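You operate a simulated robot arm through the tools that you are given. There is no shell and no other tool. Be economical: measure what you need, move in short steps, check, and stop when the job is done.

The job below is to be done with a simulated robot arm. You get a single attempt, and the scene is never put back.

Task
Start clamping the balance tank's lid from the middle, crosswise.
Fine: in this order, 315 N block on the nine clamp, 340 N on four, 360 N on ten, 375 N on three; press each till it locks.

Only the result counts: the job must be done as asked and must still hold three seconds after the hand-in. Knocking over, shifting, dropping, spilling or breaking anything else fails it. Lids that push on must go on centred and level and be pressed home; caps that screw on are set level and turned clockwise until they are tight.

Robot
A 6-joint arm with a two-finger parallel gripper, fixed in place. Base frame: the origin is at the foot of the arm, x ahead of it, y to its left, z up; the work surface is at about z = 860. Units: mm, rad, N and s.
With the tool pointing down near the work surface it reaches from about 360 to 820 mm from the base axis. Its first joint turns from -2.897 to 2.897 rad. Payload 3.91 kg.
Tool frame: the origin (TCP) lies between the finger pads and is the grasp point; the fingertips stand 30 mm ahead of it; z points along the fingers, y is the line along which they close. The gripper opens to 110 mm. The fingers are 20 mm wide and 10 mm thick; the gripper's body (48 by 112 mm) begins 55 mm behind the TCP.
Orientation is told as [roll, pitch, yaw] about the base's x, y, z axes, in that order, counted from this pose: with the fingers straight down and closing along the base's y, the tool's x points along the base's -x, its y along +y and its z along -z.

Tools
- The arm moves only by the tool send_rows. Its argument "targets" is a list of rows, each a list of 7 numbers: the shift along the base's x, y, z in mm, then the turn, a rotation vector about the base's x, y, z in rad, then the closure, from 0 (fully open) to 1 (shut). In form: [[x, y, z, ax, ay, az, fingers], ...]. A call has 1 to 8 rows; each row shifts and turns the commanded pose from where the row before left it. Each row takes 0.2 s and may step no farther than 50 mm and 0.15 rad from the row before; otherwise, or with a gripper value out of range, the whole call is refused. A pose out of reach is approached as far as the arm can. The call stops where the force on the tool passes 40 N (or 10 N more than at its start, if that is more) or the arm is blocked; 0.2 s more then pass. Each finger travels about 45 mm/s and halts on what it meets, pressing with about 28 N; the grip force reading is that of the motor and also rises with nothing between the fingers. The clock runs only during rows and for 0.2 s after the last one: add rows that do not move to give the fingers time. It gives the time, the measured TCP pose, the force on the tool (base axes), the opening and the grip force at its end, in the units of the frame above (readings bear some noise), and new pictures: "pictures" is both (left out), scene, wrist or none.
- Cameras (640 x 400 px; columns grow to the right, rows downward): "scene" is fixed at [48.1, 499.8, 1408.8]; the picture's right is [-0.08, -1.00, 0.00], its down [-0.99, 0.08, -0.09] and it looks along [0.09, -0.01, -1.00] (base axes); focal length 214 px, centre (320, 200). "wrist" rides on the gripper at [-36, 0, -57] in the tool frame; the picture's right is [0.00, -1.00, 0.00], its down [0.97, 0.00, -0.24] and it looks along [0.24, 0.00, 0.97] (tool axes); focal length 218 px, centre (320, 200). There is no depth. A picture from a camera that has moved, and an enlarged one, comes with that camera's place and axes in the base frame and with its lens.
- lift_body(by): slides the trunk up (or, below 0, down) by that many mm; the arm rides with it, the base frame stays. It gives what a move gives, with no picture.
- close_up(camera, box): a new picture of the part [left, top, right, bottom] of that camera's present view, enlarged. No time passes.
- sign_off(): hands the job in; it is judged then, once.

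Work in short steps. Places have to be worked out from the pictures, the camera data and where the tool is seen: move nearer, look again, correct. Check each grasp and each placing, and mend what went wrong. You have 120 turns and 150 pictures in all, those below and enlarged ones among them. Open the gripper and draw the arm clear of the work before you hand the job in, unless the task says otherwise; then end with one line.

The tools are called after "Request:" as name(argument=value, ...) on one line, values as JSON. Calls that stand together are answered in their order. send_rows: Moves the arm, as the interface text tells. Its arguments: {"type":"object","properties":{"targets":{"type":"array"},"pictures":{"type":"string","enum":["both","scene","wrist","none"]}},"required":["targets"]} The other tools are called the same way: lift_body (by) slides the trunk up or down; close_up (camera, box) takes an enlarged picture of a part of a camera's view; sign_off () hands the job in.

At the start:

```text
time: 0.0
eef_pos: [335.7, 380.8, 1134.4]
tcp_rot: [0.0, -0.002, 0.001]
ft_force: [0.3, 0.7, 0.0]
width: 109.9
finger_force: 0.0
trunk travel left (down, up): [-575.0, 35.0]
```

scene: 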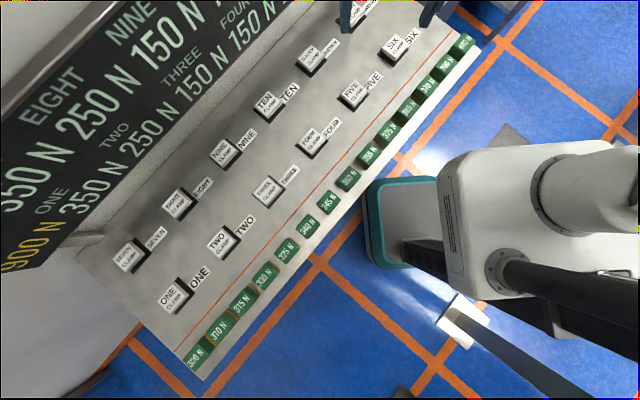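
wrist: 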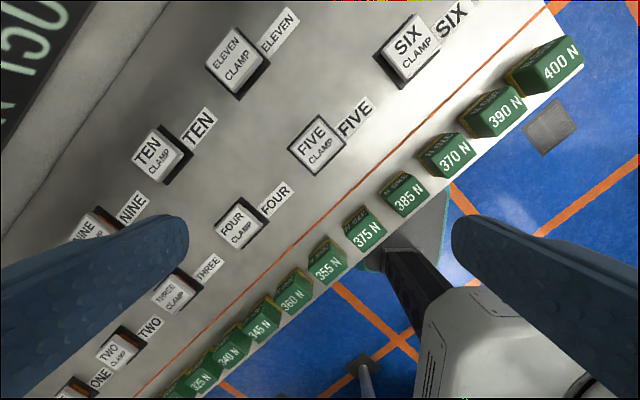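

The pictures show a slanted row of green force blocks along the table edge and two rows of clamps. I'll enlarge the views to read the labels.

Request:
close_up(camera="scene", box=[160, 180, 360, 380])

Request:
close_up(camera="scene", box=[300, 20, 500, 220])

Request:
close_up(camera="scene", box=[0, 0, 300, 270])

```text
2.00 times, centred on (260, 280) of scene
camera zoom: at [48.1, 499.8, 1408.8], right [-0.08, -1.0, 0.0], down [-0.99, 0.08, -0.09], along [0.09, -0.01, -1.0], focal length 429 px, centre (440, 40)
```

zoom: 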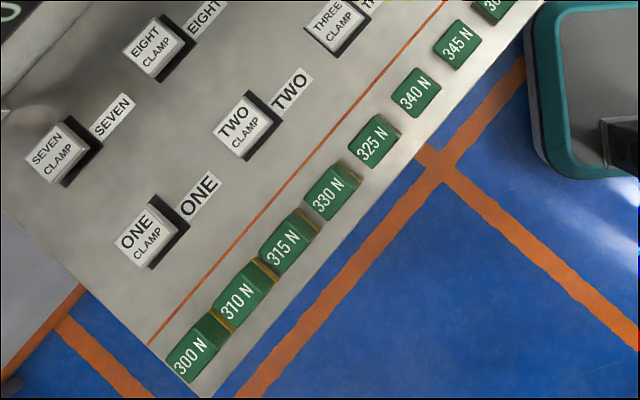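

```text
2.00 times, centred on (400, 120) of scene
camera zoom: at [48.1, 499.8, 1408.8], right [-0.08, -1.0, 0.0], down [-0.99, 0.08, -0.09], along [0.09, -0.01, -1.0], focal length 429 px, centre (160, 360)
```

zoom: 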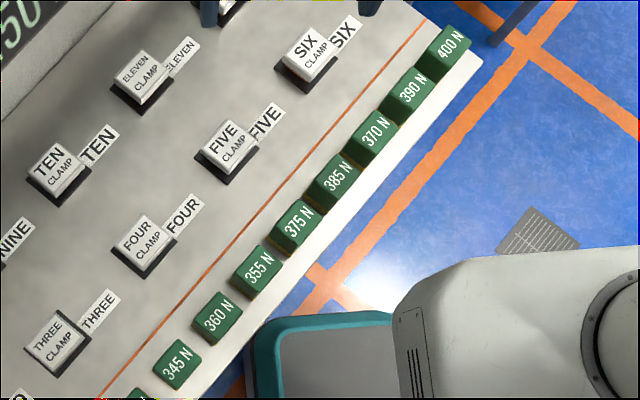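

```text
1.48 times, centred on (150, 135) of scene
camera zoom: at [48.1, 499.8, 1408.8], right [-0.08, -1.0, 0.0], down [-0.99, 0.08, -0.09], along [0.09, -0.01, -1.0], focal length 318 px, centre (572, 296)
```

zoom: 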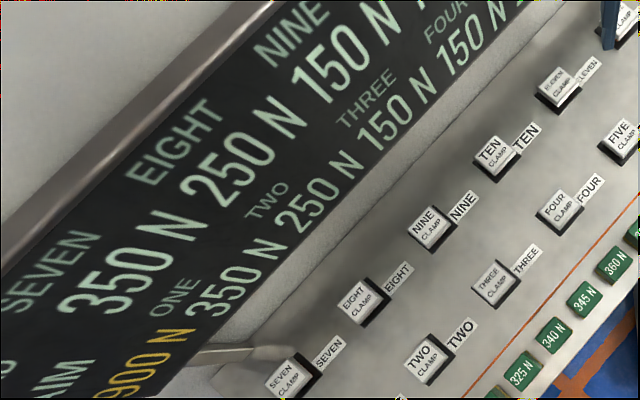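

Blocks run along the (1,-1) diagonal about 77 mm apart; I judge 340 at about (35,530), 360 (143,419), 375 (258,308), 315 (-133,699), FOUR (237,503). I'll turn -45° and move above the area between 340 and FOUR for a nearer look.

Request:
send_rows(targets=[[-33, 22.5, -17, 0, 0, -0.1309, 0], [-33, 22.5, -17, 0, 0, -0.1309, 0], [-33, 22.5, -17, 0, 0, -0.1309, 0], [-33, 22.5, -17, 0, 0, -0.1309, 0], [-33, 22.5, -17, 0, 0, -0.1309, 0], [-33, 22.5, -17, 0, 0, -0.1309, 0]])

```text
time: 1.4
eef_pos: [137.7, 516.8, 1035.3]
tcp_rot: [0.0, -0.001, -0.787]
ft_force: [0.7, 0.6, -0.3]
width: 109.8
finger_force: 0.1
trunk travel left (down, up): [-575.0, 35.0]
camera wrist: at [162.5, 491.7, 1091.8], right [-0.71, -0.71, 0.0], down [-0.69, 0.69, 0.24], along [-0.17, 0.17, -0.97], focal length 218 px, centre (320, 200)
```

scene: 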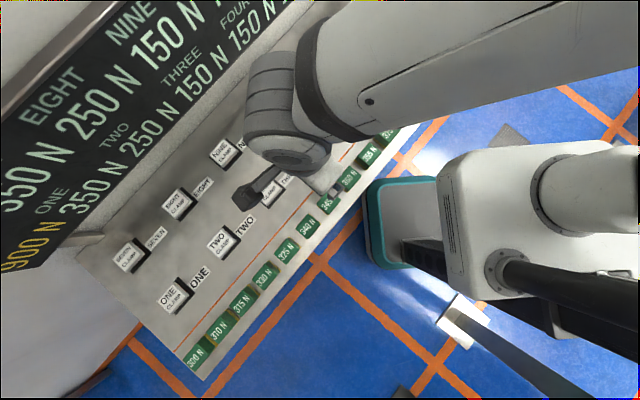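
wrist: 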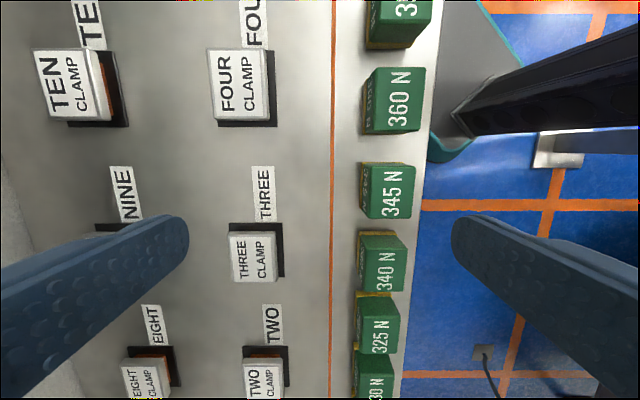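

Let me enlarge the block and clamp to see how they're built.

Request:
close_up(camera="wrist", box=[320, 40, 480, 140])

Request:
close_up(camera="wrist", box=[320, 150, 480, 310])

Request:
close_up(camera="wrist", box=[180, 30, 310, 310])

```text
4.00 times, centred on (400, 90) of wrist
camera zoom: at [162.5, 491.7, 1091.8], right [-0.71, -0.71, 0.0], down [-0.69, 0.69, 0.24], along [-0.17, 0.17, -0.97], focal length 873 px, centre (0, 640)
```

zoom: 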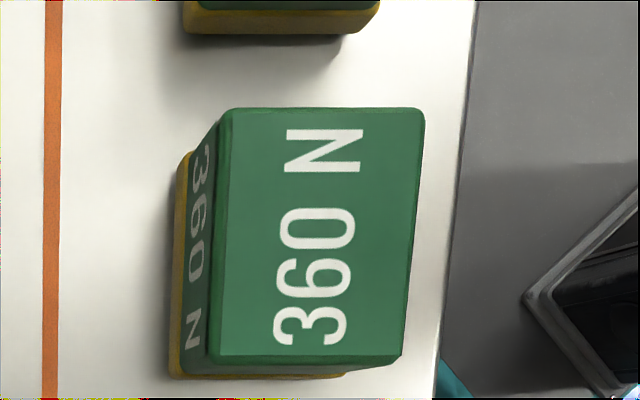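

```text
2.50 times, centred on (400, 230) of wrist
camera zoom: at [162.5, 491.7, 1091.8], right [-0.71, -0.71, 0.0], down [-0.69, 0.69, 0.24], along [-0.17, 0.17, -0.97], focal length 546 px, centre (120, 125)
```

zoom: 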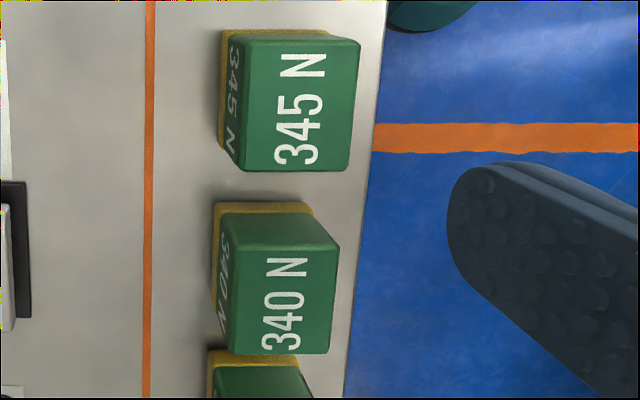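

```text
1.43 times, centred on (245, 170) of wrist
camera zoom: at [162.5, 491.7, 1091.8], right [-0.71, -0.71, 0.0], down [-0.69, 0.69, 0.24], along [-0.17, 0.17, -0.97], focal length 312 px, centre (427, 243)
```

zoom: 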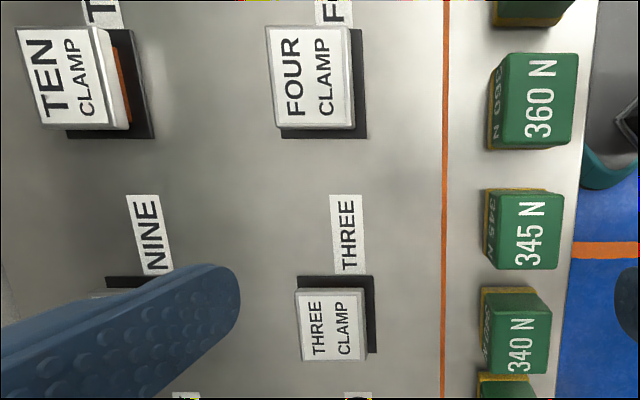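

The blocks are about 39 × 46 × 40 mm with a yellow foot; the clamps are white caps on a sprung stem. I move over the 315 block, for a closer look before grasping.

Request:
send_rows(targets=[[-38.6, 26, -4, 0, 0, 0, 0], [-38.6, 26, -4, 0, 0, 0, 0], [-38.6, 26, -4, 0, 0, 0, 0], [-38.6, 26, -4, 0, 0, 0, 0], [-38.6, 26, -4, 0, 0, 0, 0], [-38.6, 26, -4, 0, 0, 0, 0], [-38.6, 26, -4, 0, 0, 0, 0]], pictures="wrist")

```text
time: 3.0
eef_pos: [-130.9, 698.0, 1000.0]
tcp_rot: [0.0, -0.002, -0.785]
ft_force: [0.1, -0.5, -0.6]
width: 110.2
finger_force: 0.1
trunk travel left (down, up): [-575.0, 35.0]
camera wrist: at [-105.6, 672.5, 1057.0], right [-0.71, -0.71, 0.0], down [-0.69, 0.69, 0.24], along [-0.17, 0.17, -0.97], focal length 218 px, centre (320, 200)
```

wrist: 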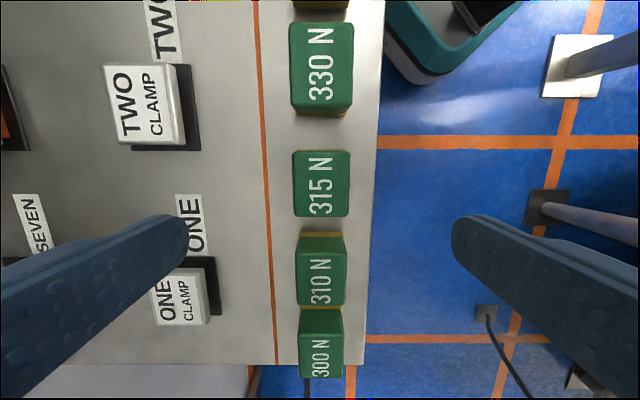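

The 315 block centre works out to about (-125, 691), aligned with the tool. I descend to z≈898 with the fingers open around it.

Request:
send_rows(targets=[[6, -7, -20, 0, 0, 0, 0], [0, 0, -30, 0, 0, 0, 0], [0, 0, -30, 0, 0, 0, 0], [0, 0, -20, 0, 0, 0, 0]], pictures="wrist")

```text
time: 4.0
eef_pos: [-123.5, 692.1, 902.5]
tcp_rot: [0.001, 0.0, -0.783]
ft_force: [0.0, 0.1, -0.7]
width: 109.7
finger_force: 0.1
trunk travel left (down, up): [-575.0, 35.0]
camera wrist: at [-98.7, 666.9, 959.6], right [-0.71, -0.71, 0.0], down [-0.69, 0.69, 0.24], along [-0.17, 0.17, -0.97], focal length 218 px, centre (320, 200)
```

wrist: 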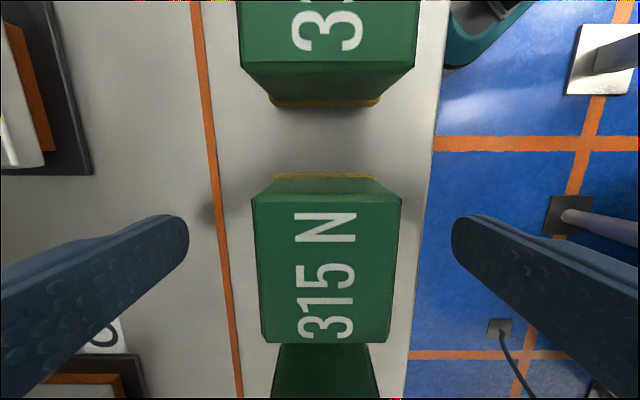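

Block is centred between the fingers (top about z=903, 40 mm wide). I nudge 1 mm and close.

Request:
send_rows(targets=[[-1, -1, -3, 0, 0, 0, 0], [0, 0, 0, 0, 0, 0, 0.7], [0, 0, 0, 0, 0, 0, 0.7], [0, 0, 0, 0, 0, 0, 0.7], [0, 0, 0, 0, 0, 0, 0.7], [0, 0, 0, 0, 0, 0, 0.7]], pictures="wrist")

```text
time: 5.4
eef_pos: [-126.0, 691.6, 899.7]
tcp_rot: [0.001, 0.001, -0.785]
ft_force: [-0.4, -0.1, 0.4]
width: 39.8
finger_force: 27.8
trunk travel left (down, up): [-575.0, 35.0]
camera wrist: at [-101.0, 666.1, 957.6], right [-0.71, -0.71, 0.0], down [-0.69, 0.69, 0.24], along [-0.17, 0.17, -0.97], focal length 218 px, centre (320, 200)
```

wrist: 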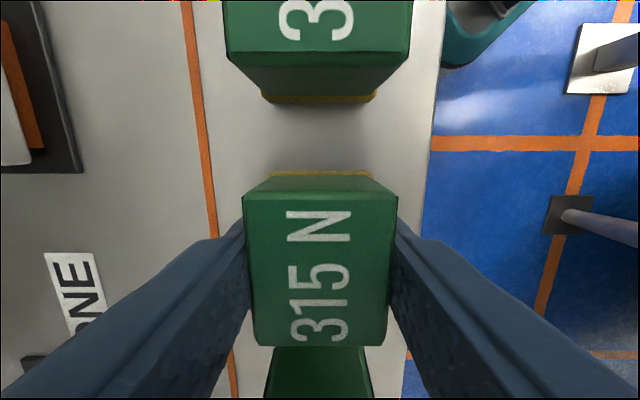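

Gripped at 39.8 mm. Lift straight up and then carry towards NINE, staying a bit short so it shows above the block in the wrist view.

Request:
send_rows(targets=[[0, 0, 25, 0, 0, 0, 0.7], [0, 0, 45, 0, 0, 0, 0.7], [0, 0, 45, 0, 0, 0, 0.7], [0, 0, 35, 0, 0, 0, 0.7]], pictures="none")

Request:
send_rows(targets=[[42, 6.5, 0, 0, 0, 0, 0.7], [42, 6.5, 0, 0, 0, 0, 0.7], [42, 6.5, 0, 0, 0, 0, 0.7], [42, 6.5, 0, 0, 0, 0, 0.7], [42, 6.5, 0, 0, 0, 0, 0.7], [42, 6.5, 0, 0, 0, 0, 0.7], [42, 6.5, 0, 0, 0, 0, 0.7], [42, 6.5, 0, 0, 0, 0, 0.7]])

```text
time: 6.4
eef_pos: [-125.2, 689.9, 1051.7]
tcp_rot: [0.0, -0.002, -0.786]
ft_force: [-0.7, -0.8, -0.4]
width: 39.6
finger_force: 27.6
trunk travel left (down, up): [-575.0, 35.0]
```

```text
time: 8.2
eef_pos: [208.8, 741.3, 1052.5]
tcp_rot: [0.0, 0.001, -0.785]
ft_force: [1.0, -0.3, -1.2]
width: 39.4
finger_force: 28.1
trunk travel left (down, up): [-575.0, 35.0]
camera wrist: at [234.4, 715.9, 1108.9], right [-0.71, -0.71, 0.0], down [-0.69, 0.69, 0.24], along [-0.17, 0.17, -0.97], focal length 218 px, centre (320, 200)
```

scene: 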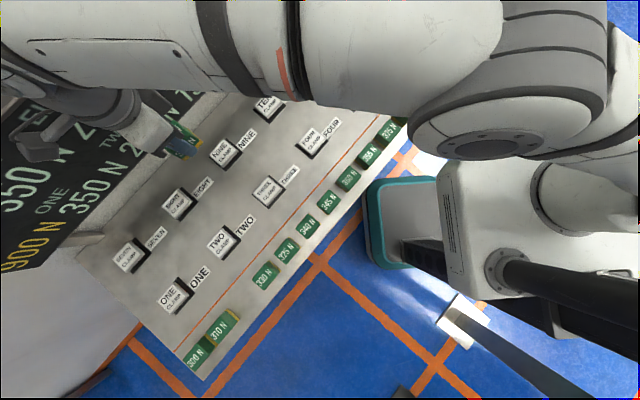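
wrist: 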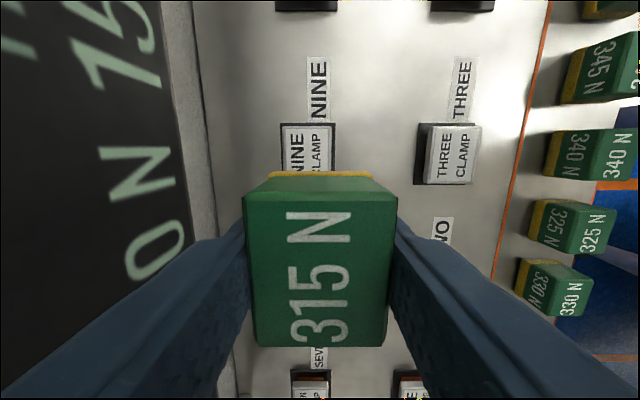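

NINE is just ahead of the block; I zoom to measure its cap and THREE's.

Request:
close_up(camera="wrist", box=[260, 100, 360, 200])

Request:
close_up(camera="wrist", box=[400, 100, 500, 200])

Request:
close_up(camera="scene", box=[190, 90, 340, 220])

```text
4.00 times, centred on (310, 150) of wrist
camera zoom: at [234.4, 715.9, 1108.9], right [-0.71, -0.71, 0.0], down [-0.69, 0.69, 0.24], along [-0.17, 0.17, -0.97], focal length 873 px, centre (360, 400)
```

zoom: 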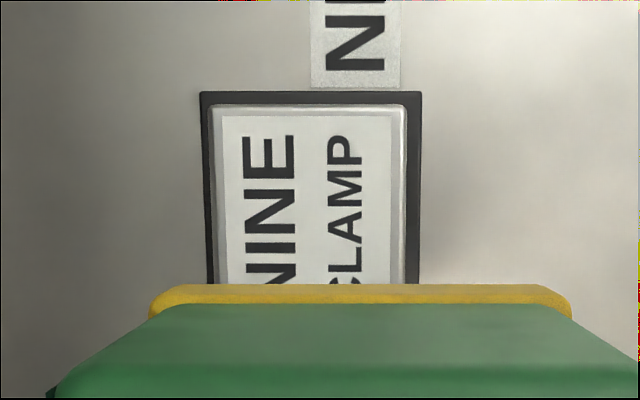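

```text
4.00 times, centred on (450, 150) of wrist
camera zoom: at [234.4, 715.9, 1108.9], right [-0.71, -0.71, 0.0], down [-0.69, 0.69, 0.24], along [-0.17, 0.17, -0.97], focal length 873 px, centre (-200, 400)
```

zoom: 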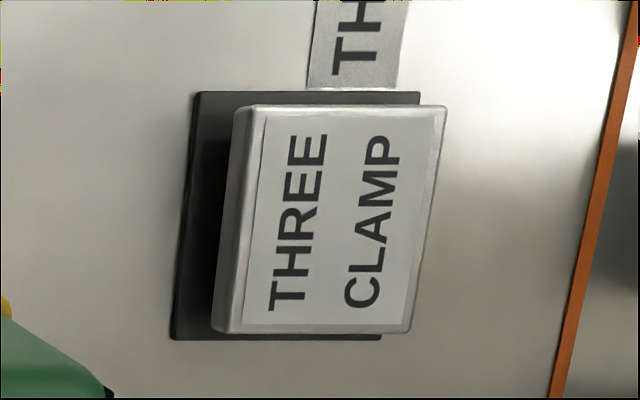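

```text
3.08 times, centred on (265, 155) of scene
camera zoom: at [48.1, 499.8, 1408.8], right [-0.08, -1.0, 0.0], down [-0.99, 0.08, -0.09], along [0.09, -0.01, -1.0], focal length 660 px, centre (489, 338)
```

zoom: 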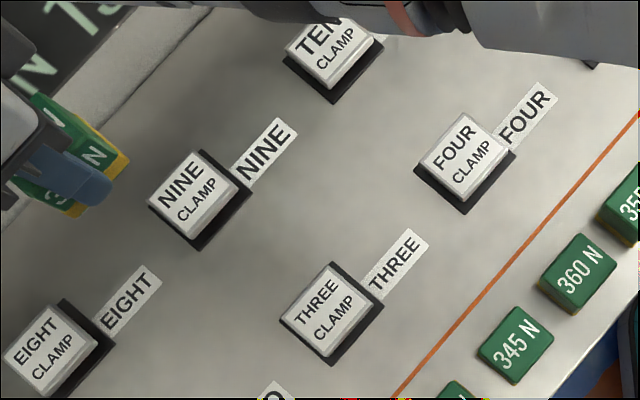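

NINE's cap centre comes out near (236.5, 731), top z≈880, cap about 46×57 mm. I move above it and come down to just above contact.

Request:
send_rows(targets=[[28, -10.5, 0, 0, 0, 0, 0.7], [0, 0, -40, 0, 0, 0, 0.7], [0, 0, -40, 0, 0, 0, 0.7], [0, 0, -35, 0, 0, 0, 0.7]])

```text
time: 9.2
eef_pos: [236.3, 729.3, 940.6]
tcp_rot: [0.0, 0.002, -0.786]
ft_force: [-0.7, 0.2, -1.1]
width: 39.6
finger_force: 27.7
trunk travel left (down, up): [-575.0, 35.0]
camera wrist: at [262.7, 704.4, 996.8], right [-0.71, -0.71, 0.0], down [-0.69, 0.69, 0.24], along [-0.17, 0.17, -0.97], focal length 218 px, centre (320, 200)
```

scene: 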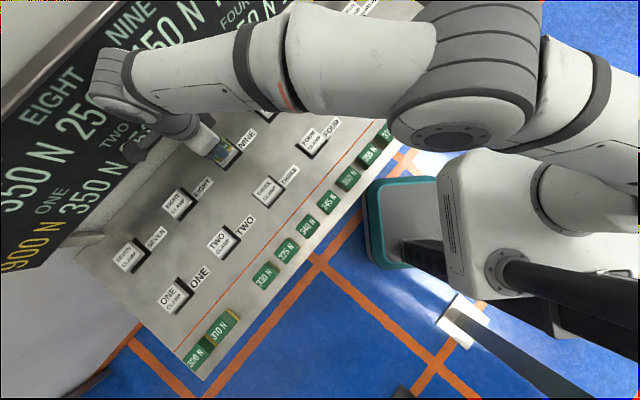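
wrist: 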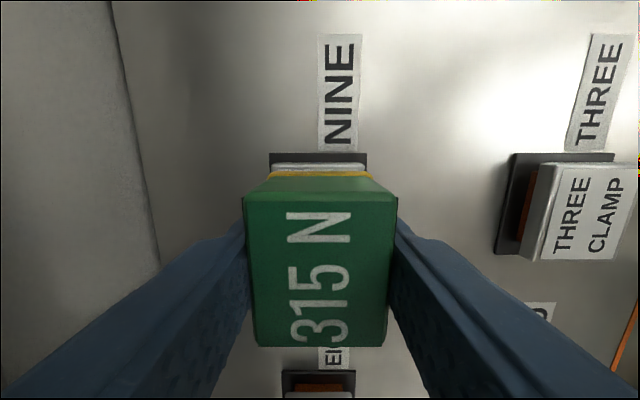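

Zoom in to check block-to-cap alignment.

Request:
close_up(camera="wrist", box=[250, 130, 390, 217])

Request:
close_up(camera="scene", box=[180, 110, 260, 190])

```text
4.57 times, centred on (320, 174) of wrist
camera zoom: at [262.7, 704.4, 996.8], right [-0.71, -0.71, 0.0], down [-0.69, 0.69, 0.24], along [-0.17, 0.17, -0.97], focal length 998 px, centre (320, 321)
```

zoom: 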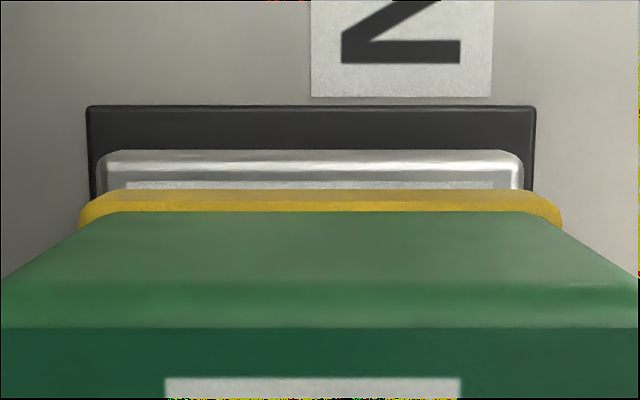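

```text
5.00 times, centred on (220, 150) of scene
camera zoom: at [48.1, 499.8, 1408.8], right [-0.08, -1.0, 0.0], down [-0.99, 0.08, -0.09], along [0.09, -0.01, -1.0], focal length 1072 px, centre (820, 450)
```

zoom: 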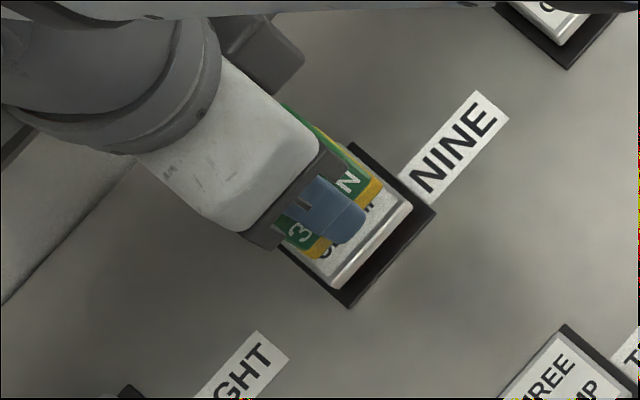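

The block is within 1–2 mm of the cap's centre; I shift (-0.6, +2.2) and lower slowly until it touches.

Request:
send_rows(targets=[[-0.6, 2.2, 0, 0, 0, 0, 0.7], [0, 0, -8, 0, 0, 0, 0.7], [0, 0, -5, 0, 0, 0, 0.7], [0, 0, -3, 0, 0, 0, 0.7], [0, 0, -3, 0, 0, 0, 0.7]], pictures="wrist")

```text
time: 10.4
eef_pos: [237.8, 732.8, 919.0]
tcp_rot: [0.002, -0.001, -0.786]
ft_force: [2.2, 0.9, 1.9]
width: 39.4
finger_force: 28.6
trunk travel left (down, up): [-575.0, 35.0]
camera wrist: at [262.2, 707.7, 975.6], right [-0.71, -0.71, 0.0], down [-0.69, 0.69, 0.24], along [-0.17, 0.17, -0.97], focal length 218 px, centre (320, 200)
```

wrist: 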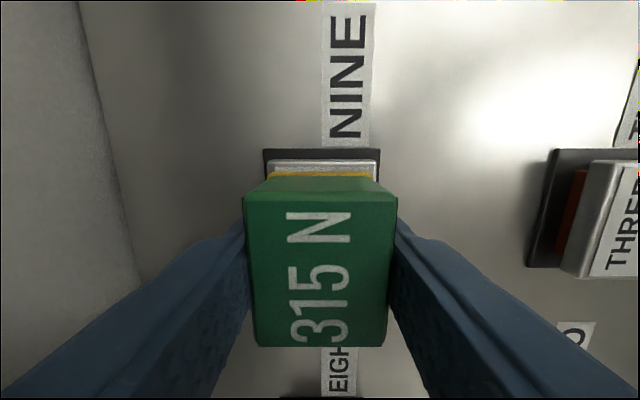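

Just about touching (TCP z≈919). I press on in small steps, watching the force.

Request:
send_rows(targets=[[0, 0, -2, 0, 0, 0, 0.7], [0, 0, -2, 0, 0, 0, 0.7], [0, 0, -2, 0, 0, 0, 0.7]], pictures="wrist")

```text
time: 11.2
eef_pos: [237.7, 732.7, 913.7]
tcp_rot: [0.005, 0.002, -0.783]
ft_force: [4.2, 2.3, 11.6]
width: 39.4
finger_force: 28.0
trunk travel left (down, up): [-575.0, 35.0]
camera wrist: at [261.0, 707.2, 971.3], right [-0.71, -0.71, 0.0], down [-0.69, 0.69, 0.24], along [-0.17, 0.17, -0.97], focal length 218 px, centre (320, 200)
```

wrist: 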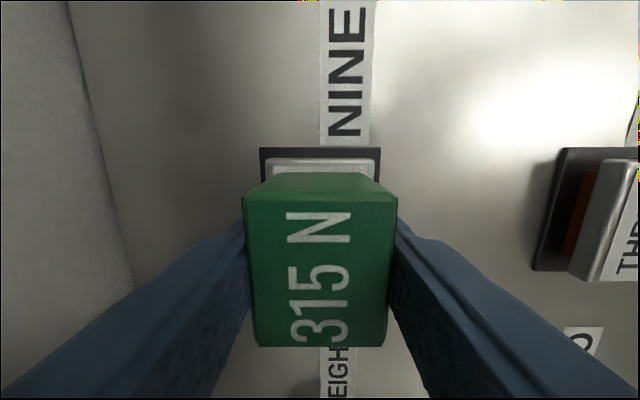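

Contact force 11.6 N upward; the cap is being pressed. The block still sits well in the grip, so I continue down.

Request:
send_rows(targets=[[0, 0, -2, 0, 0, 0, 0.7], [0, 0, -2, 0, 0, 0, 0.7], [0, 0, -2, 0, 0, 0, 0.7], [0, 0, -1, 0, 0, 0, 0.7]], pictures="wrist")

```text
time: 12.2
eef_pos: [234.9, 732.8, 906.5]
tcp_rot: [0.003, 0.002, -0.785]
ft_force: [-1.0, -0.5, 24.0]
width: 39.6
finger_force: 28.3
trunk travel left (down, up): [-575.0, 35.0]
camera wrist: at [259.9, 707.1, 963.8], right [-0.71, -0.71, 0.0], down [-0.69, 0.69, 0.24], along [-0.17, 0.17, -0.97], focal length 218 px, centre (320, 200)
```

wrist: 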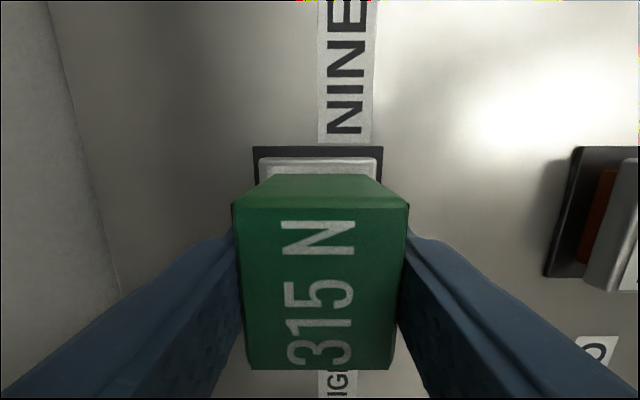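

The block slipped up a little in the grip, so I'll relieve the force, release it on the cap, and press from above with closed fingers.

Request:
send_rows(targets=[[0, 0, 3, 0, 0, 0, 0.7], [0, 0, 3, 0, 0, 0, 0.7]], pictures="wrist")

```text
time: 12.8
eef_pos: [234.0, 732.1, 908.3]
tcp_rot: [-0.003, -0.004, -0.785]
ft_force: [0.3, -1.5, 3.1]
width: 39.6
finger_force: 28.2
trunk travel left (down, up): [-575.0, 35.0]
camera wrist: at [260.1, 707.7, 965.2], right [-0.71, -0.71, 0.0], down [-0.69, 0.69, 0.24], along [-0.17, 0.17, -0.97], focal length 218 px, centre (320, 200)
```

wrist: 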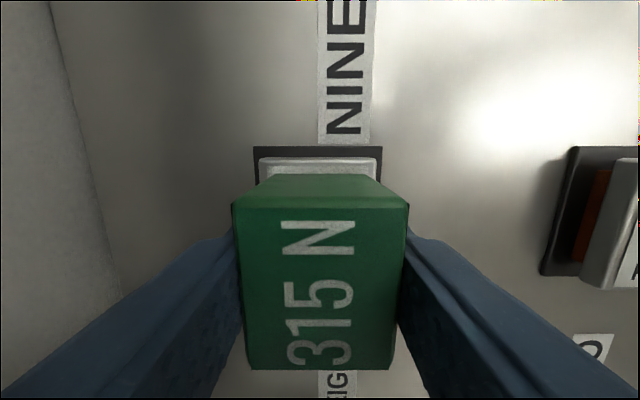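

Force fell fast with little rise, so it may have locked. I open the gripper and look.

Request:
send_rows(targets=[[0, 0, 0, 0, 0, 0, 0.5], [0, 0, 0, 0, 0, 0, 0.3], [0, 0, 0, 0, 0, 0, 0.2], [0, 0, 40, 0, 0, 0, 0.1], [0, 0, 45, 0, 0, 0, 0.1]])

Request:
close_up(camera="wrist", box=[240, 100, 400, 260])

Request:
close_up(camera="scene", box=[180, 110, 260, 190])

```text
time: 14.0
eef_pos: [235.2, 729.6, 999.1]
tcp_rot: [0.001, 0.0, -0.784]
ft_force: [-0.4, 0.2, 0.1]
width: 99.1
finger_force: 0.1
trunk travel left (down, up): [-575.0, 35.0]
camera wrist: at [260.3, 705.2, 1054.7], right [-0.71, -0.71, 0.0], down [-0.69, 0.69, 0.24], along [-0.17, 0.17, -0.97], focal length 218 px, centre (320, 200)
```

scene: 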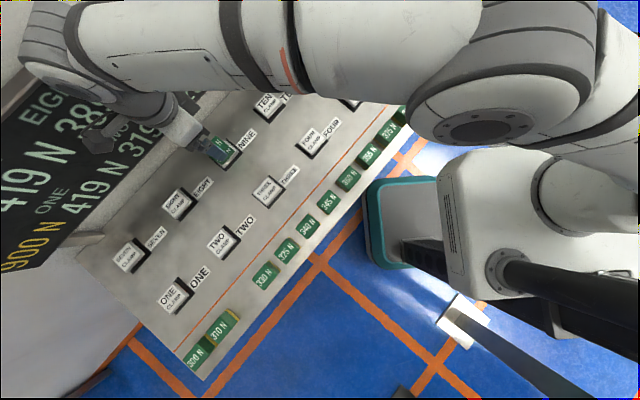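
wrist: 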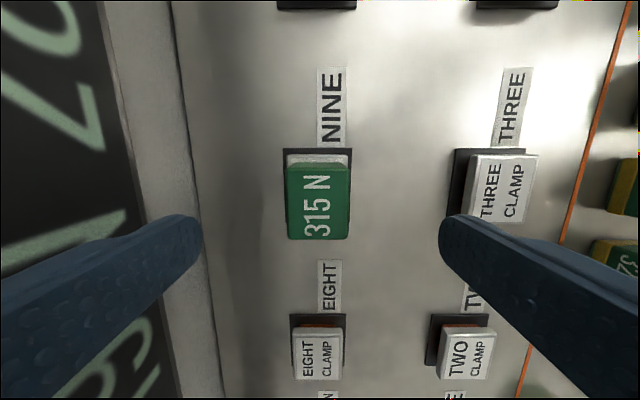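

```text
2.50 times, centred on (320, 180) of wrist
camera zoom: at [260.3, 705.2, 1054.7], right [-0.71, -0.71, 0.0], down [-0.69, 0.69, 0.24], along [-0.17, 0.17, -0.97], focal length 546 px, centre (320, 250)
```

zoom: 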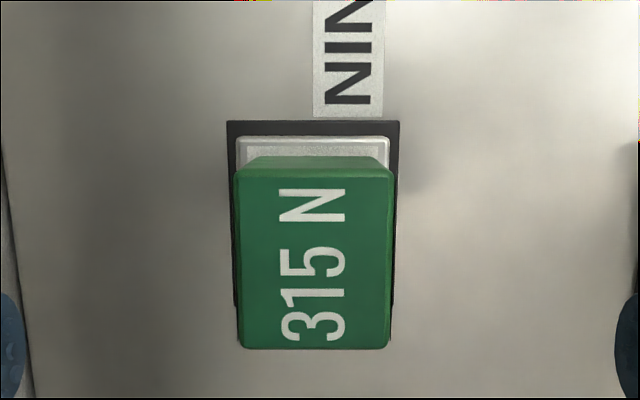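

```text
5.00 times, centred on (220, 150) of scene
camera zoom: at [48.1, 499.8, 1408.8], right [-0.08, -1.0, 0.0], down [-0.99, 0.08, -0.09], along [0.09, -0.01, -1.0], focal length 1072 px, centre (820, 450)
```

zoom: 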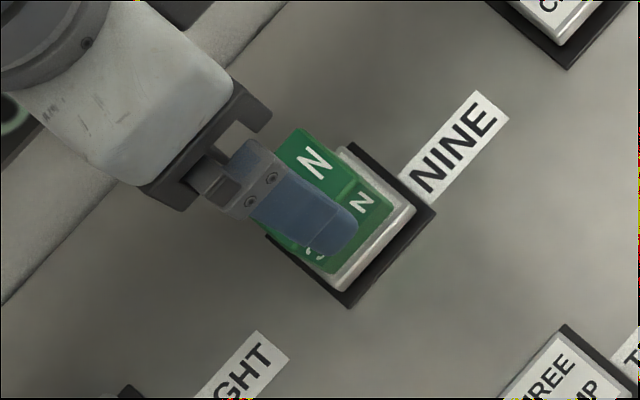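

The yellow foot has sunk out of sight and the display board changed. I read the board before deciding.

Request:
close_up(camera="scene", box=[0, 40, 200, 270])

```text
1.74 times, centred on (100, 155) of scene
camera zoom: at [48.1, 499.8, 1408.8], right [-0.08, -1.0, 0.0], down [-0.99, 0.08, -0.09], along [0.09, -0.01, -1.0], focal length 373 px, centre (703, 278)
```

zoom: 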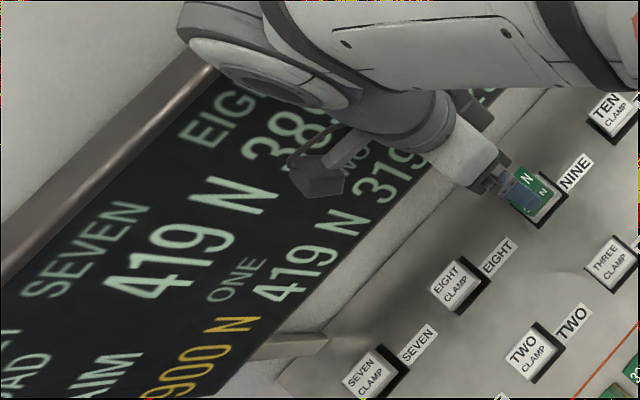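

The board now reads changed loads, consistent with the block being locked in. Now to the 340 block at about (36, 530).

Request:
send_rows(targets=[[-33.2, -33.3, 5, 0, 0, 0, 0], [-33.2, -33.3, 0, 0, 0, 0, 0], [-33.2, -33.3, 0, 0, 0, 0, 0], [-33.2, -33.3, 0, 0, 0, 0, 0], [-33.2, -33.3, 0, 0, 0, 0, 0], [-33.2, -33.3, -5, 0, 0, 0, 0]])

Request:
close_up(camera="scene", box=[0, 0, 300, 270])

```text
time: 15.4
eef_pos: [35.4, 532.2, 997.2]
tcp_rot: [0.003, 0.001, -0.785]
ft_force: [0.3, -0.6, 0.0]
width: 110.1
finger_force: 0.1
trunk travel left (down, up): [-575.0, 35.0]
camera wrist: at [60.7, 507.0, 1053.0], right [-0.71, -0.71, 0.0], down [-0.69, 0.69, 0.24], along [-0.17, 0.17, -0.97], focal length 218 px, centre (320, 200)
```

scene: 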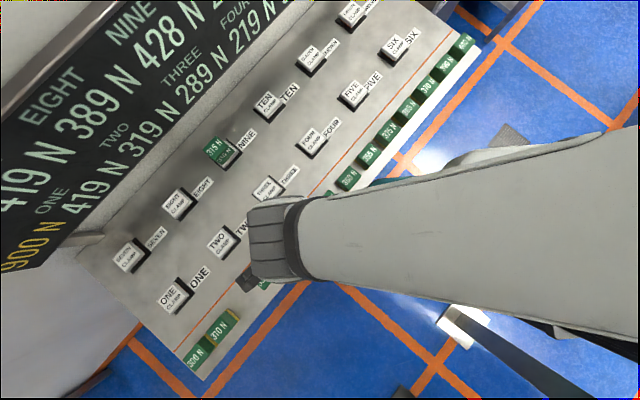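
wrist: 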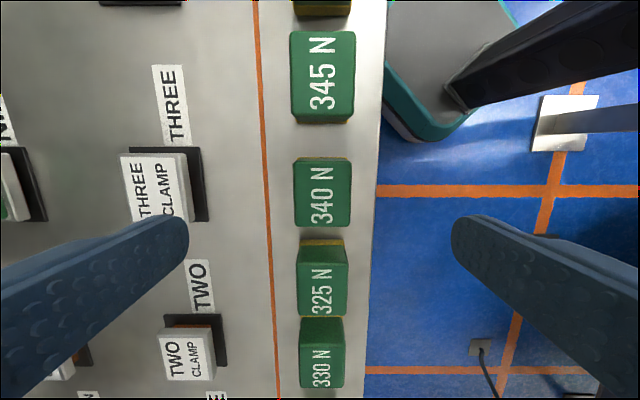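

```text
1.48 times, centred on (150, 135) of scene
camera zoom: at [48.1, 499.8, 1408.8], right [-0.08, -1.0, 0.0], down [-0.99, 0.08, -0.09], along [0.09, -0.01, -1.0], focal length 318 px, centre (572, 296)
```

zoom: 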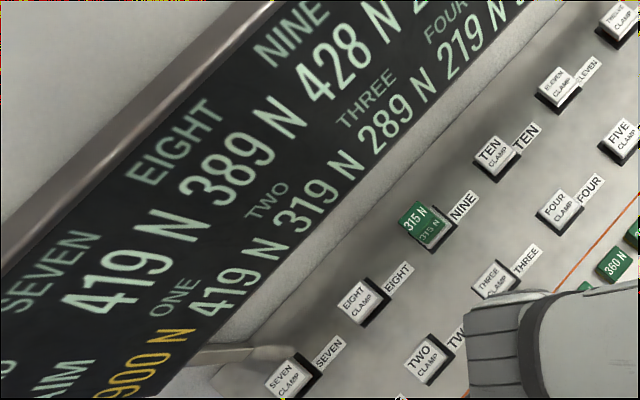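

The board shows NINE rising 150→428 N, so 315 is locked. 340 is at about (37, 527.6); I descend around it.

Request:
send_rows(targets=[[1.7, -4.2, -20, 0, 0, 0, 0], [0, 0, -30, 0, 0, 0, 0], [0, 0, -30, 0, 0, 0, 0], [0, 0, -18, 0, 0, 0, 0]], pictures="wrist")

```text
time: 16.4
eef_pos: [39.7, 529.9, 898.0]
tcp_rot: [0.001, 0.002, -0.785]
ft_force: [-1.0, -0.6, 0.2]
width: 110.1
finger_force: 0.1
trunk travel left (down, up): [-575.0, 35.0]
camera wrist: at [63.7, 504.4, 955.0], right [-0.71, -0.71, 0.0], down [-0.69, 0.69, 0.24], along [-0.17, 0.17, -0.97], focal length 218 px, centre (320, 200)
```

wrist: 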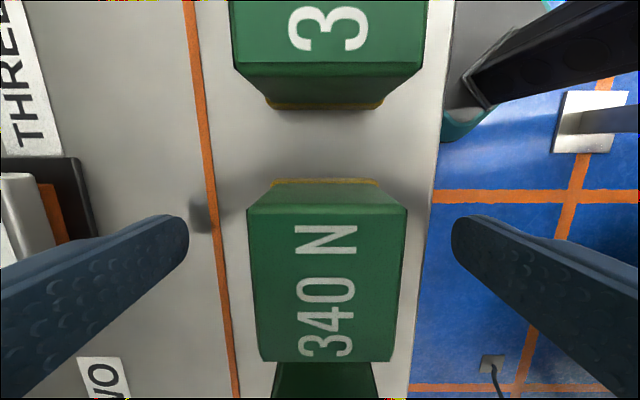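

Slightly off: shift (-3, +0.6) and close.

Request:
send_rows(targets=[[-3, 0.6, 0, 0, 0, 0, 0], [0, 0, 0, 0, 0, 0, 0.7], [0, 0, 0, 0, 0, 0, 0.7], [0, 0, 0, 0, 0, 0, 0.7], [0, 0, 0, 0, 0, 0, 0.7], [0, 0, 0, 0, 0, 0, 0.7]], pictures="wrist")

```text
time: 17.8
eef_pos: [35.0, 530.9, 898.4]
tcp_rot: [0.0, 0.001, -0.785]
ft_force: [-0.2, 0.8, 0.0]
width: 39.7
finger_force: 27.8
trunk travel left (down, up): [-575.0, 35.0]
camera wrist: at [60.4, 505.6, 954.7], right [-0.71, -0.71, 0.0], down [-0.69, 0.69, 0.24], along [-0.17, 0.17, -0.97], focal length 218 px, centre (320, 200)
```

wrist: 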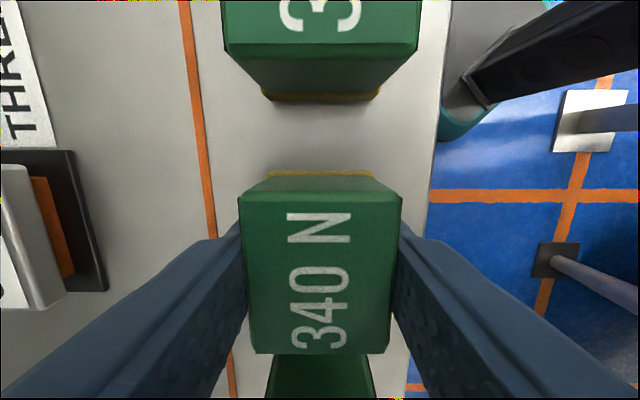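

Gripped at 39.7 mm. Lift and carry towards FOUR (est. 249.5, 505), stopping short to look.

Request:
send_rows(targets=[[0, 0, 20, 0, 0, 0, 0.7], [0, 0, 45, 0, 0, 0, 0.7], [0, 0, 45, 0, 0, 0, 0.7], [48, -1, 25, 0, 0, 0, 0.7], [48, -1, 0, 0, 0, 0, 0.7], [48, -1, 0, 0, 0, 0, 0.7], [46, -1, 0, 0, 0, 0, 0.7]], pictures="wrist")

Request:
close_up(camera="wrist", box=[260, 100, 360, 200])

```text
refused: row 4 steps farther than a row can; nothing moved
```

```text
4.00 times, centred on (310, 150) of wrist
camera zoom: at [60.4, 505.6, 954.7], right [-0.71, -0.71, 0.0], down [-0.69, 0.69, 0.24], along [-0.17, 0.17, -0.97], focal length 873 px, centre (360, 400)
```

zoom: 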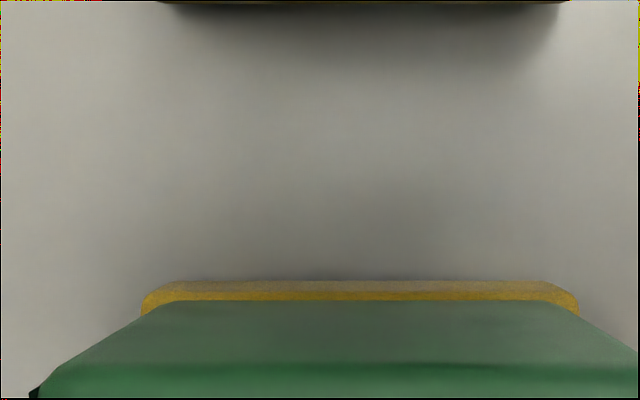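

One row was too long; I resend it with shorter steps.

Request:
send_rows(targets=[[0, 0, 20, 0, 0, 0, 0.7], [0, 0, 45, 0, 0, 0, 0.7], [0, 0, 45, 0, 0, 0, 0.7], [41, -1, 25, 0, 0, 0, 0.7], [49, -1, 0, 0, 0, 0, 0.7], [49, -1, 0, 0, 0, 0, 0.7], [49, -1, 0, 0, 0, 0, 0.7]], pictures="wrist")

Request:
close_up(camera="wrist", box=[260, 100, 360, 200])

```text
time: 19.4
eef_pos: [221.6, 522.7, 1030.8]
tcp_rot: [-0.001, -0.001, -0.785]
ft_force: [-0.6, -1.2, -0.3]
width: 39.4
finger_force: 28.1
trunk travel left (down, up): [-575.0, 35.0]
camera wrist: at [246.5, 498.3, 1087.4], right [-0.71, -0.71, 0.0], down [-0.69, 0.69, 0.24], along [-0.17, 0.17, -0.97], focal length 218 px, centre (320, 200)
```

wrist: 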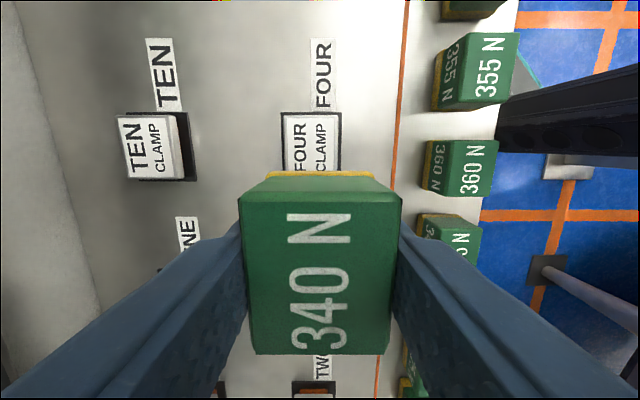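

```text
4.00 times, centred on (310, 150) of wrist
camera zoom: at [246.5, 498.3, 1087.4], right [-0.71, -0.71, 0.0], down [-0.69, 0.69, 0.24], along [-0.17, 0.17, -0.97], focal length 873 px, centre (360, 400)
```

zoom: 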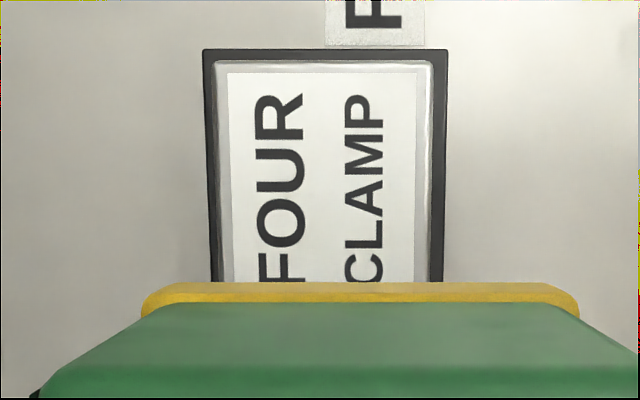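

FOUR's cap centre is at about (250.9, 505.7). I move over it and descend to just above.

Request:
send_rows(targets=[[28.8, -16.7, 0, 0, 0, 0, 0.7], [0, 0, -40, 0, 0, 0, 0.7], [0, 0, -40, 0, 0, 0, 0.7], [0, 0, -14, 0, 0, 0, 0.7]], pictures="wrist")

Request:
close_up(camera="wrist", box=[250, 130, 390, 217])

```text
time: 20.4
eef_pos: [251.9, 509.6, 938.9]
tcp_rot: [0.0, -0.001, -0.785]
ft_force: [-0.5, -0.2, -1.8]
width: 39.5
finger_force: 27.8
trunk travel left (down, up): [-575.0, 35.0]
camera wrist: at [277.6, 484.8, 995.4], right [-0.71, -0.71, 0.0], down [-0.69, 0.69, 0.24], along [-0.17, 0.17, -0.97], focal length 218 px, centre (320, 200)
```

wrist: 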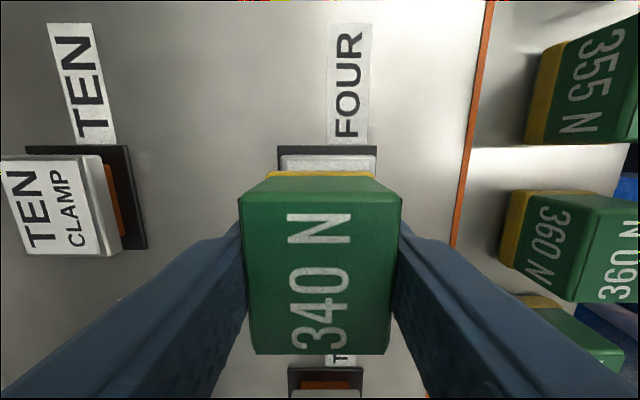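

```text
4.57 times, centred on (320, 174) of wrist
camera zoom: at [277.6, 484.8, 995.4], right [-0.71, -0.71, 0.0], down [-0.69, 0.69, 0.24], along [-0.17, 0.17, -0.97], focal length 998 px, centre (320, 321)
```

zoom: 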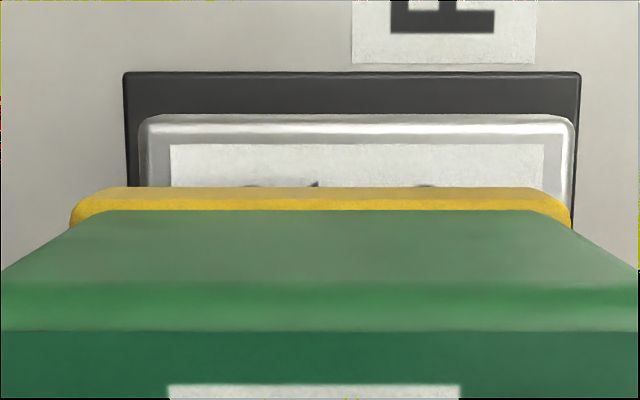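

The block sits about 4 mm left of cap centre in view; I correct (-2, -4), lower to near contact and check.

Request:
send_rows(targets=[[-1.9, -4.1, 0, 0, 0, 0, 0.7], [0, 0, -6, 0, 0, 0, 0.7], [0, 0, -6, 0, 0, 0, 0.7], [0, 0, 0, 0, 0, 0, 0.7]], pictures="none")

Request:
close_up(camera="wrist", box=[250, 130, 390, 217])

```text
time: 21.4
eef_pos: [251.2, 505.4, 926.4]
tcp_rot: [-0.001, 0.001, -0.786]
ft_force: [0.3, -0.4, 0.0]
width: 39.2
finger_force: 28.1
trunk travel left (down, up): [-575.0, 35.0]
```

```text
4.57 times, centred on (320, 174) of wrist
camera zoom: at [276.5, 480.1, 983.6], right [-0.71, -0.71, 0.0], down [-0.69, 0.69, 0.24], along [-0.17, 0.17, -0.97], focal length 998 px, centre (320, 321)
```

zoom: 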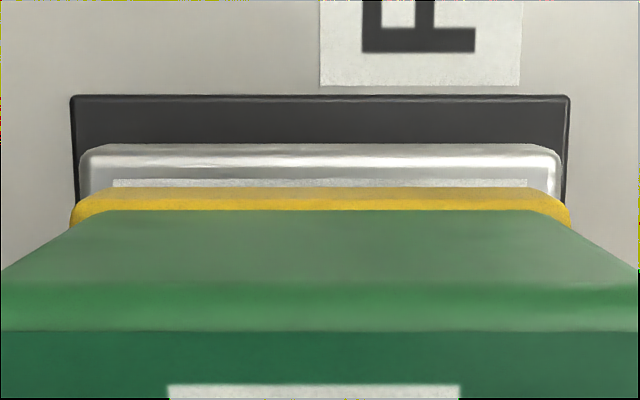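

Centred. I press down in small steps.

Request:
send_rows(targets=[[-0.5, 0.5, -4, 0, 0, 0, 0.7], [0, 0, -3, 0, 0, 0, 0.7], [0, 0, -3, 0, 0, 0, 0.7], [0, 0, -3, 0, 0, 0, 0.7], [0, 0, -2, 0, 0, 0, 0.7], [0, 0, -2, 0, 0, 0, 0.7]], pictures="wrist")

```text
time: 22.8
eef_pos: [250.1, 506.0, 912.4]
tcp_rot: [0.002, 0.002, -0.784]
ft_force: [1.9, -0.3, 12.3]
width: 39.3
finger_force: 28.0
trunk travel left (down, up): [-575.0, 35.0]
camera wrist: at [275.2, 480.2, 968.4], right [-0.71, -0.71, 0.0], down [-0.69, 0.69, 0.24], along [-0.17, 0.17, -0.97], focal length 218 px, centre (320, 200)
```

wrist: 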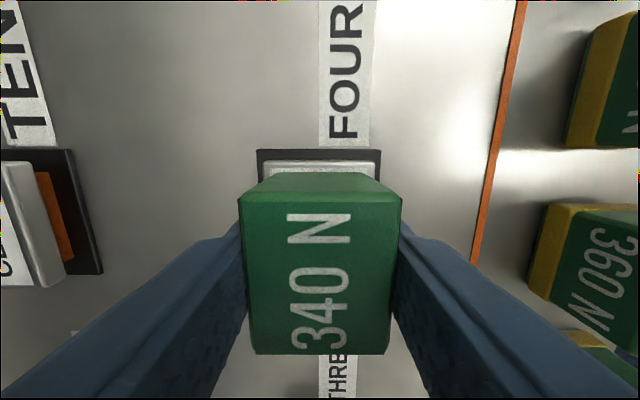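

Request:
send_rows(targets=[[0, 0, -2, 0, 0, 0, 0.7], [0, 0, -2, 0, 0, 0, 0.7], [0, 0, -2, 0, 0, 0, 0.7]])

Request:
close_up(camera="scene", box=[0, 0, 300, 270])

```text
time: 23.6
eef_pos: [250.2, 504.3, 905.6]
tcp_rot: [0.003, 0.001, -0.785]
ft_force: [-1.1, 0.1, 26.6]
width: 39.2
finger_force: 28.0
trunk travel left (down, up): [-575.0, 35.0]
camera wrist: at [274.9, 479.6, 961.6], right [-0.71, -0.71, 0.0], down [-0.69, 0.69, 0.24], along [-0.17, 0.17, -0.97], focal length 218 px, centre (320, 200)
```

scene: 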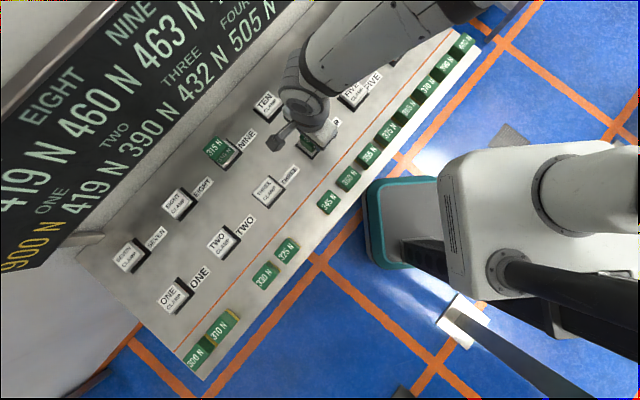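
wrist: 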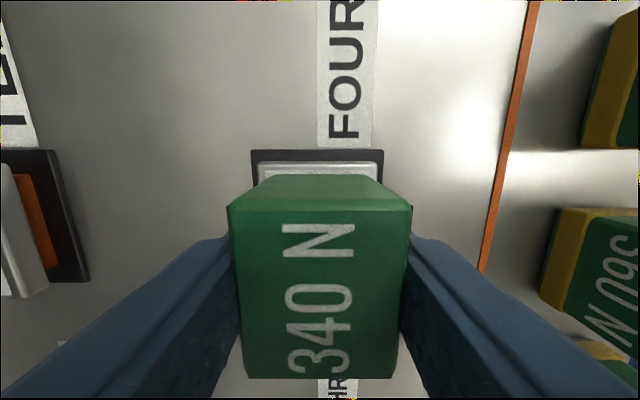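

```text
1.48 times, centred on (150, 135) of scene
camera zoom: at [48.1, 499.8, 1408.8], right [-0.08, -1.0, 0.0], down [-0.99, 0.08, -0.09], along [0.09, -0.01, -1.0], focal length 318 px, centre (572, 296)
```

zoom: 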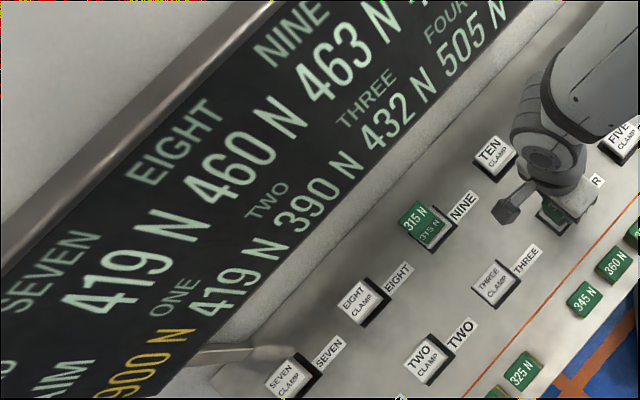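

FOUR jumped to 505 N: locked. I relieve, release, rise and go over the 360 block (est. 143, 421).

Request:
send_rows(targets=[[0, 0, 5, 0, 0, 0, 0.7], [0, 0, 0, 0, 0, 0, 0.4], [0, 0, 0, 0, 0, 0, 0.2], [0, 0, 40, 0, 0, 0, 0.1], [0, 0, 45, 0, 0, 0, 0], [-36, -28, 0, 0, 0, 0, 0], [-36, -28, 0, 0, 0, 0, 0], [-35, -28, 0, 0, 0, 0, 0]])

Request:
close_up(camera="scene", box=[190, 70, 340, 220])

```text
time: 25.4
eef_pos: [144.7, 420.8, 991.8]
tcp_rot: [-0.002, 0.002, -0.785]
ft_force: [-0.2, 0.4, -0.3]
width: 109.9
finger_force: 0.0
trunk travel left (down, up): [-575.0, 35.0]
camera wrist: at [169.0, 395.4, 1047.9], right [-0.71, -0.71, 0.0], down [-0.69, 0.69, 0.24], along [-0.17, 0.17, -0.97], focal length 218 px, centre (320, 200)
```

scene: 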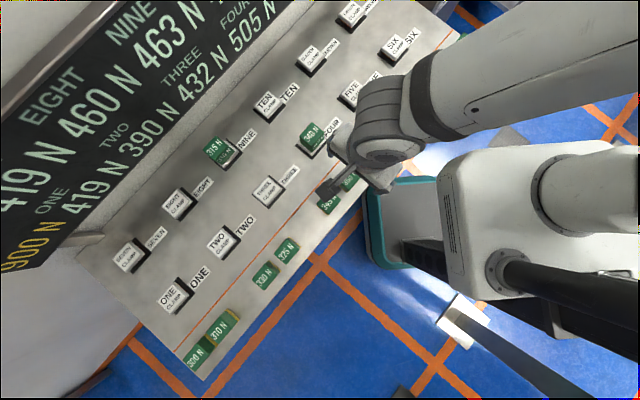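
wrist: 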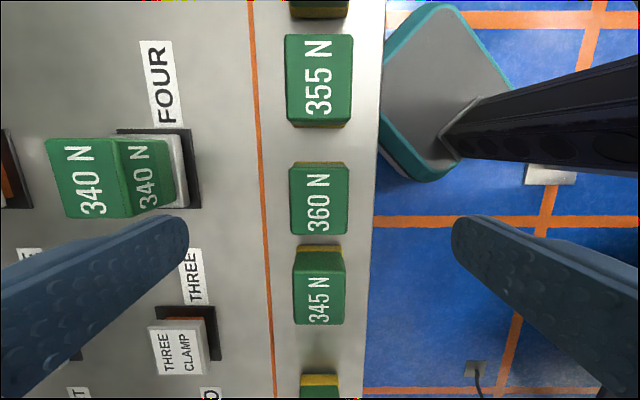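

```text
2.67 times, centred on (265, 145) of scene
camera zoom: at [48.1, 499.8, 1408.8], right [-0.08, -1.0, 0.0], down [-0.99, 0.08, -0.09], along [0.09, -0.01, -1.0], focal length 572 px, centre (467, 347)
```

zoom: 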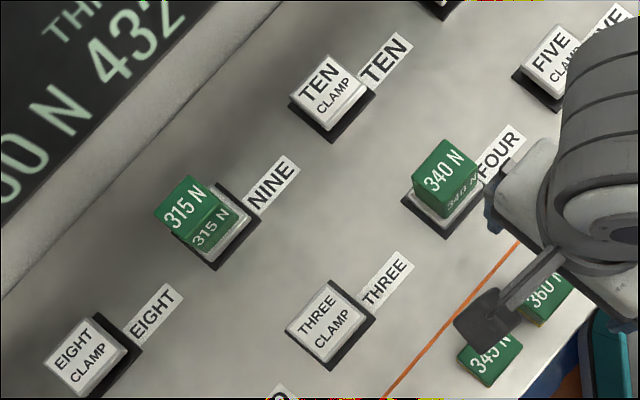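

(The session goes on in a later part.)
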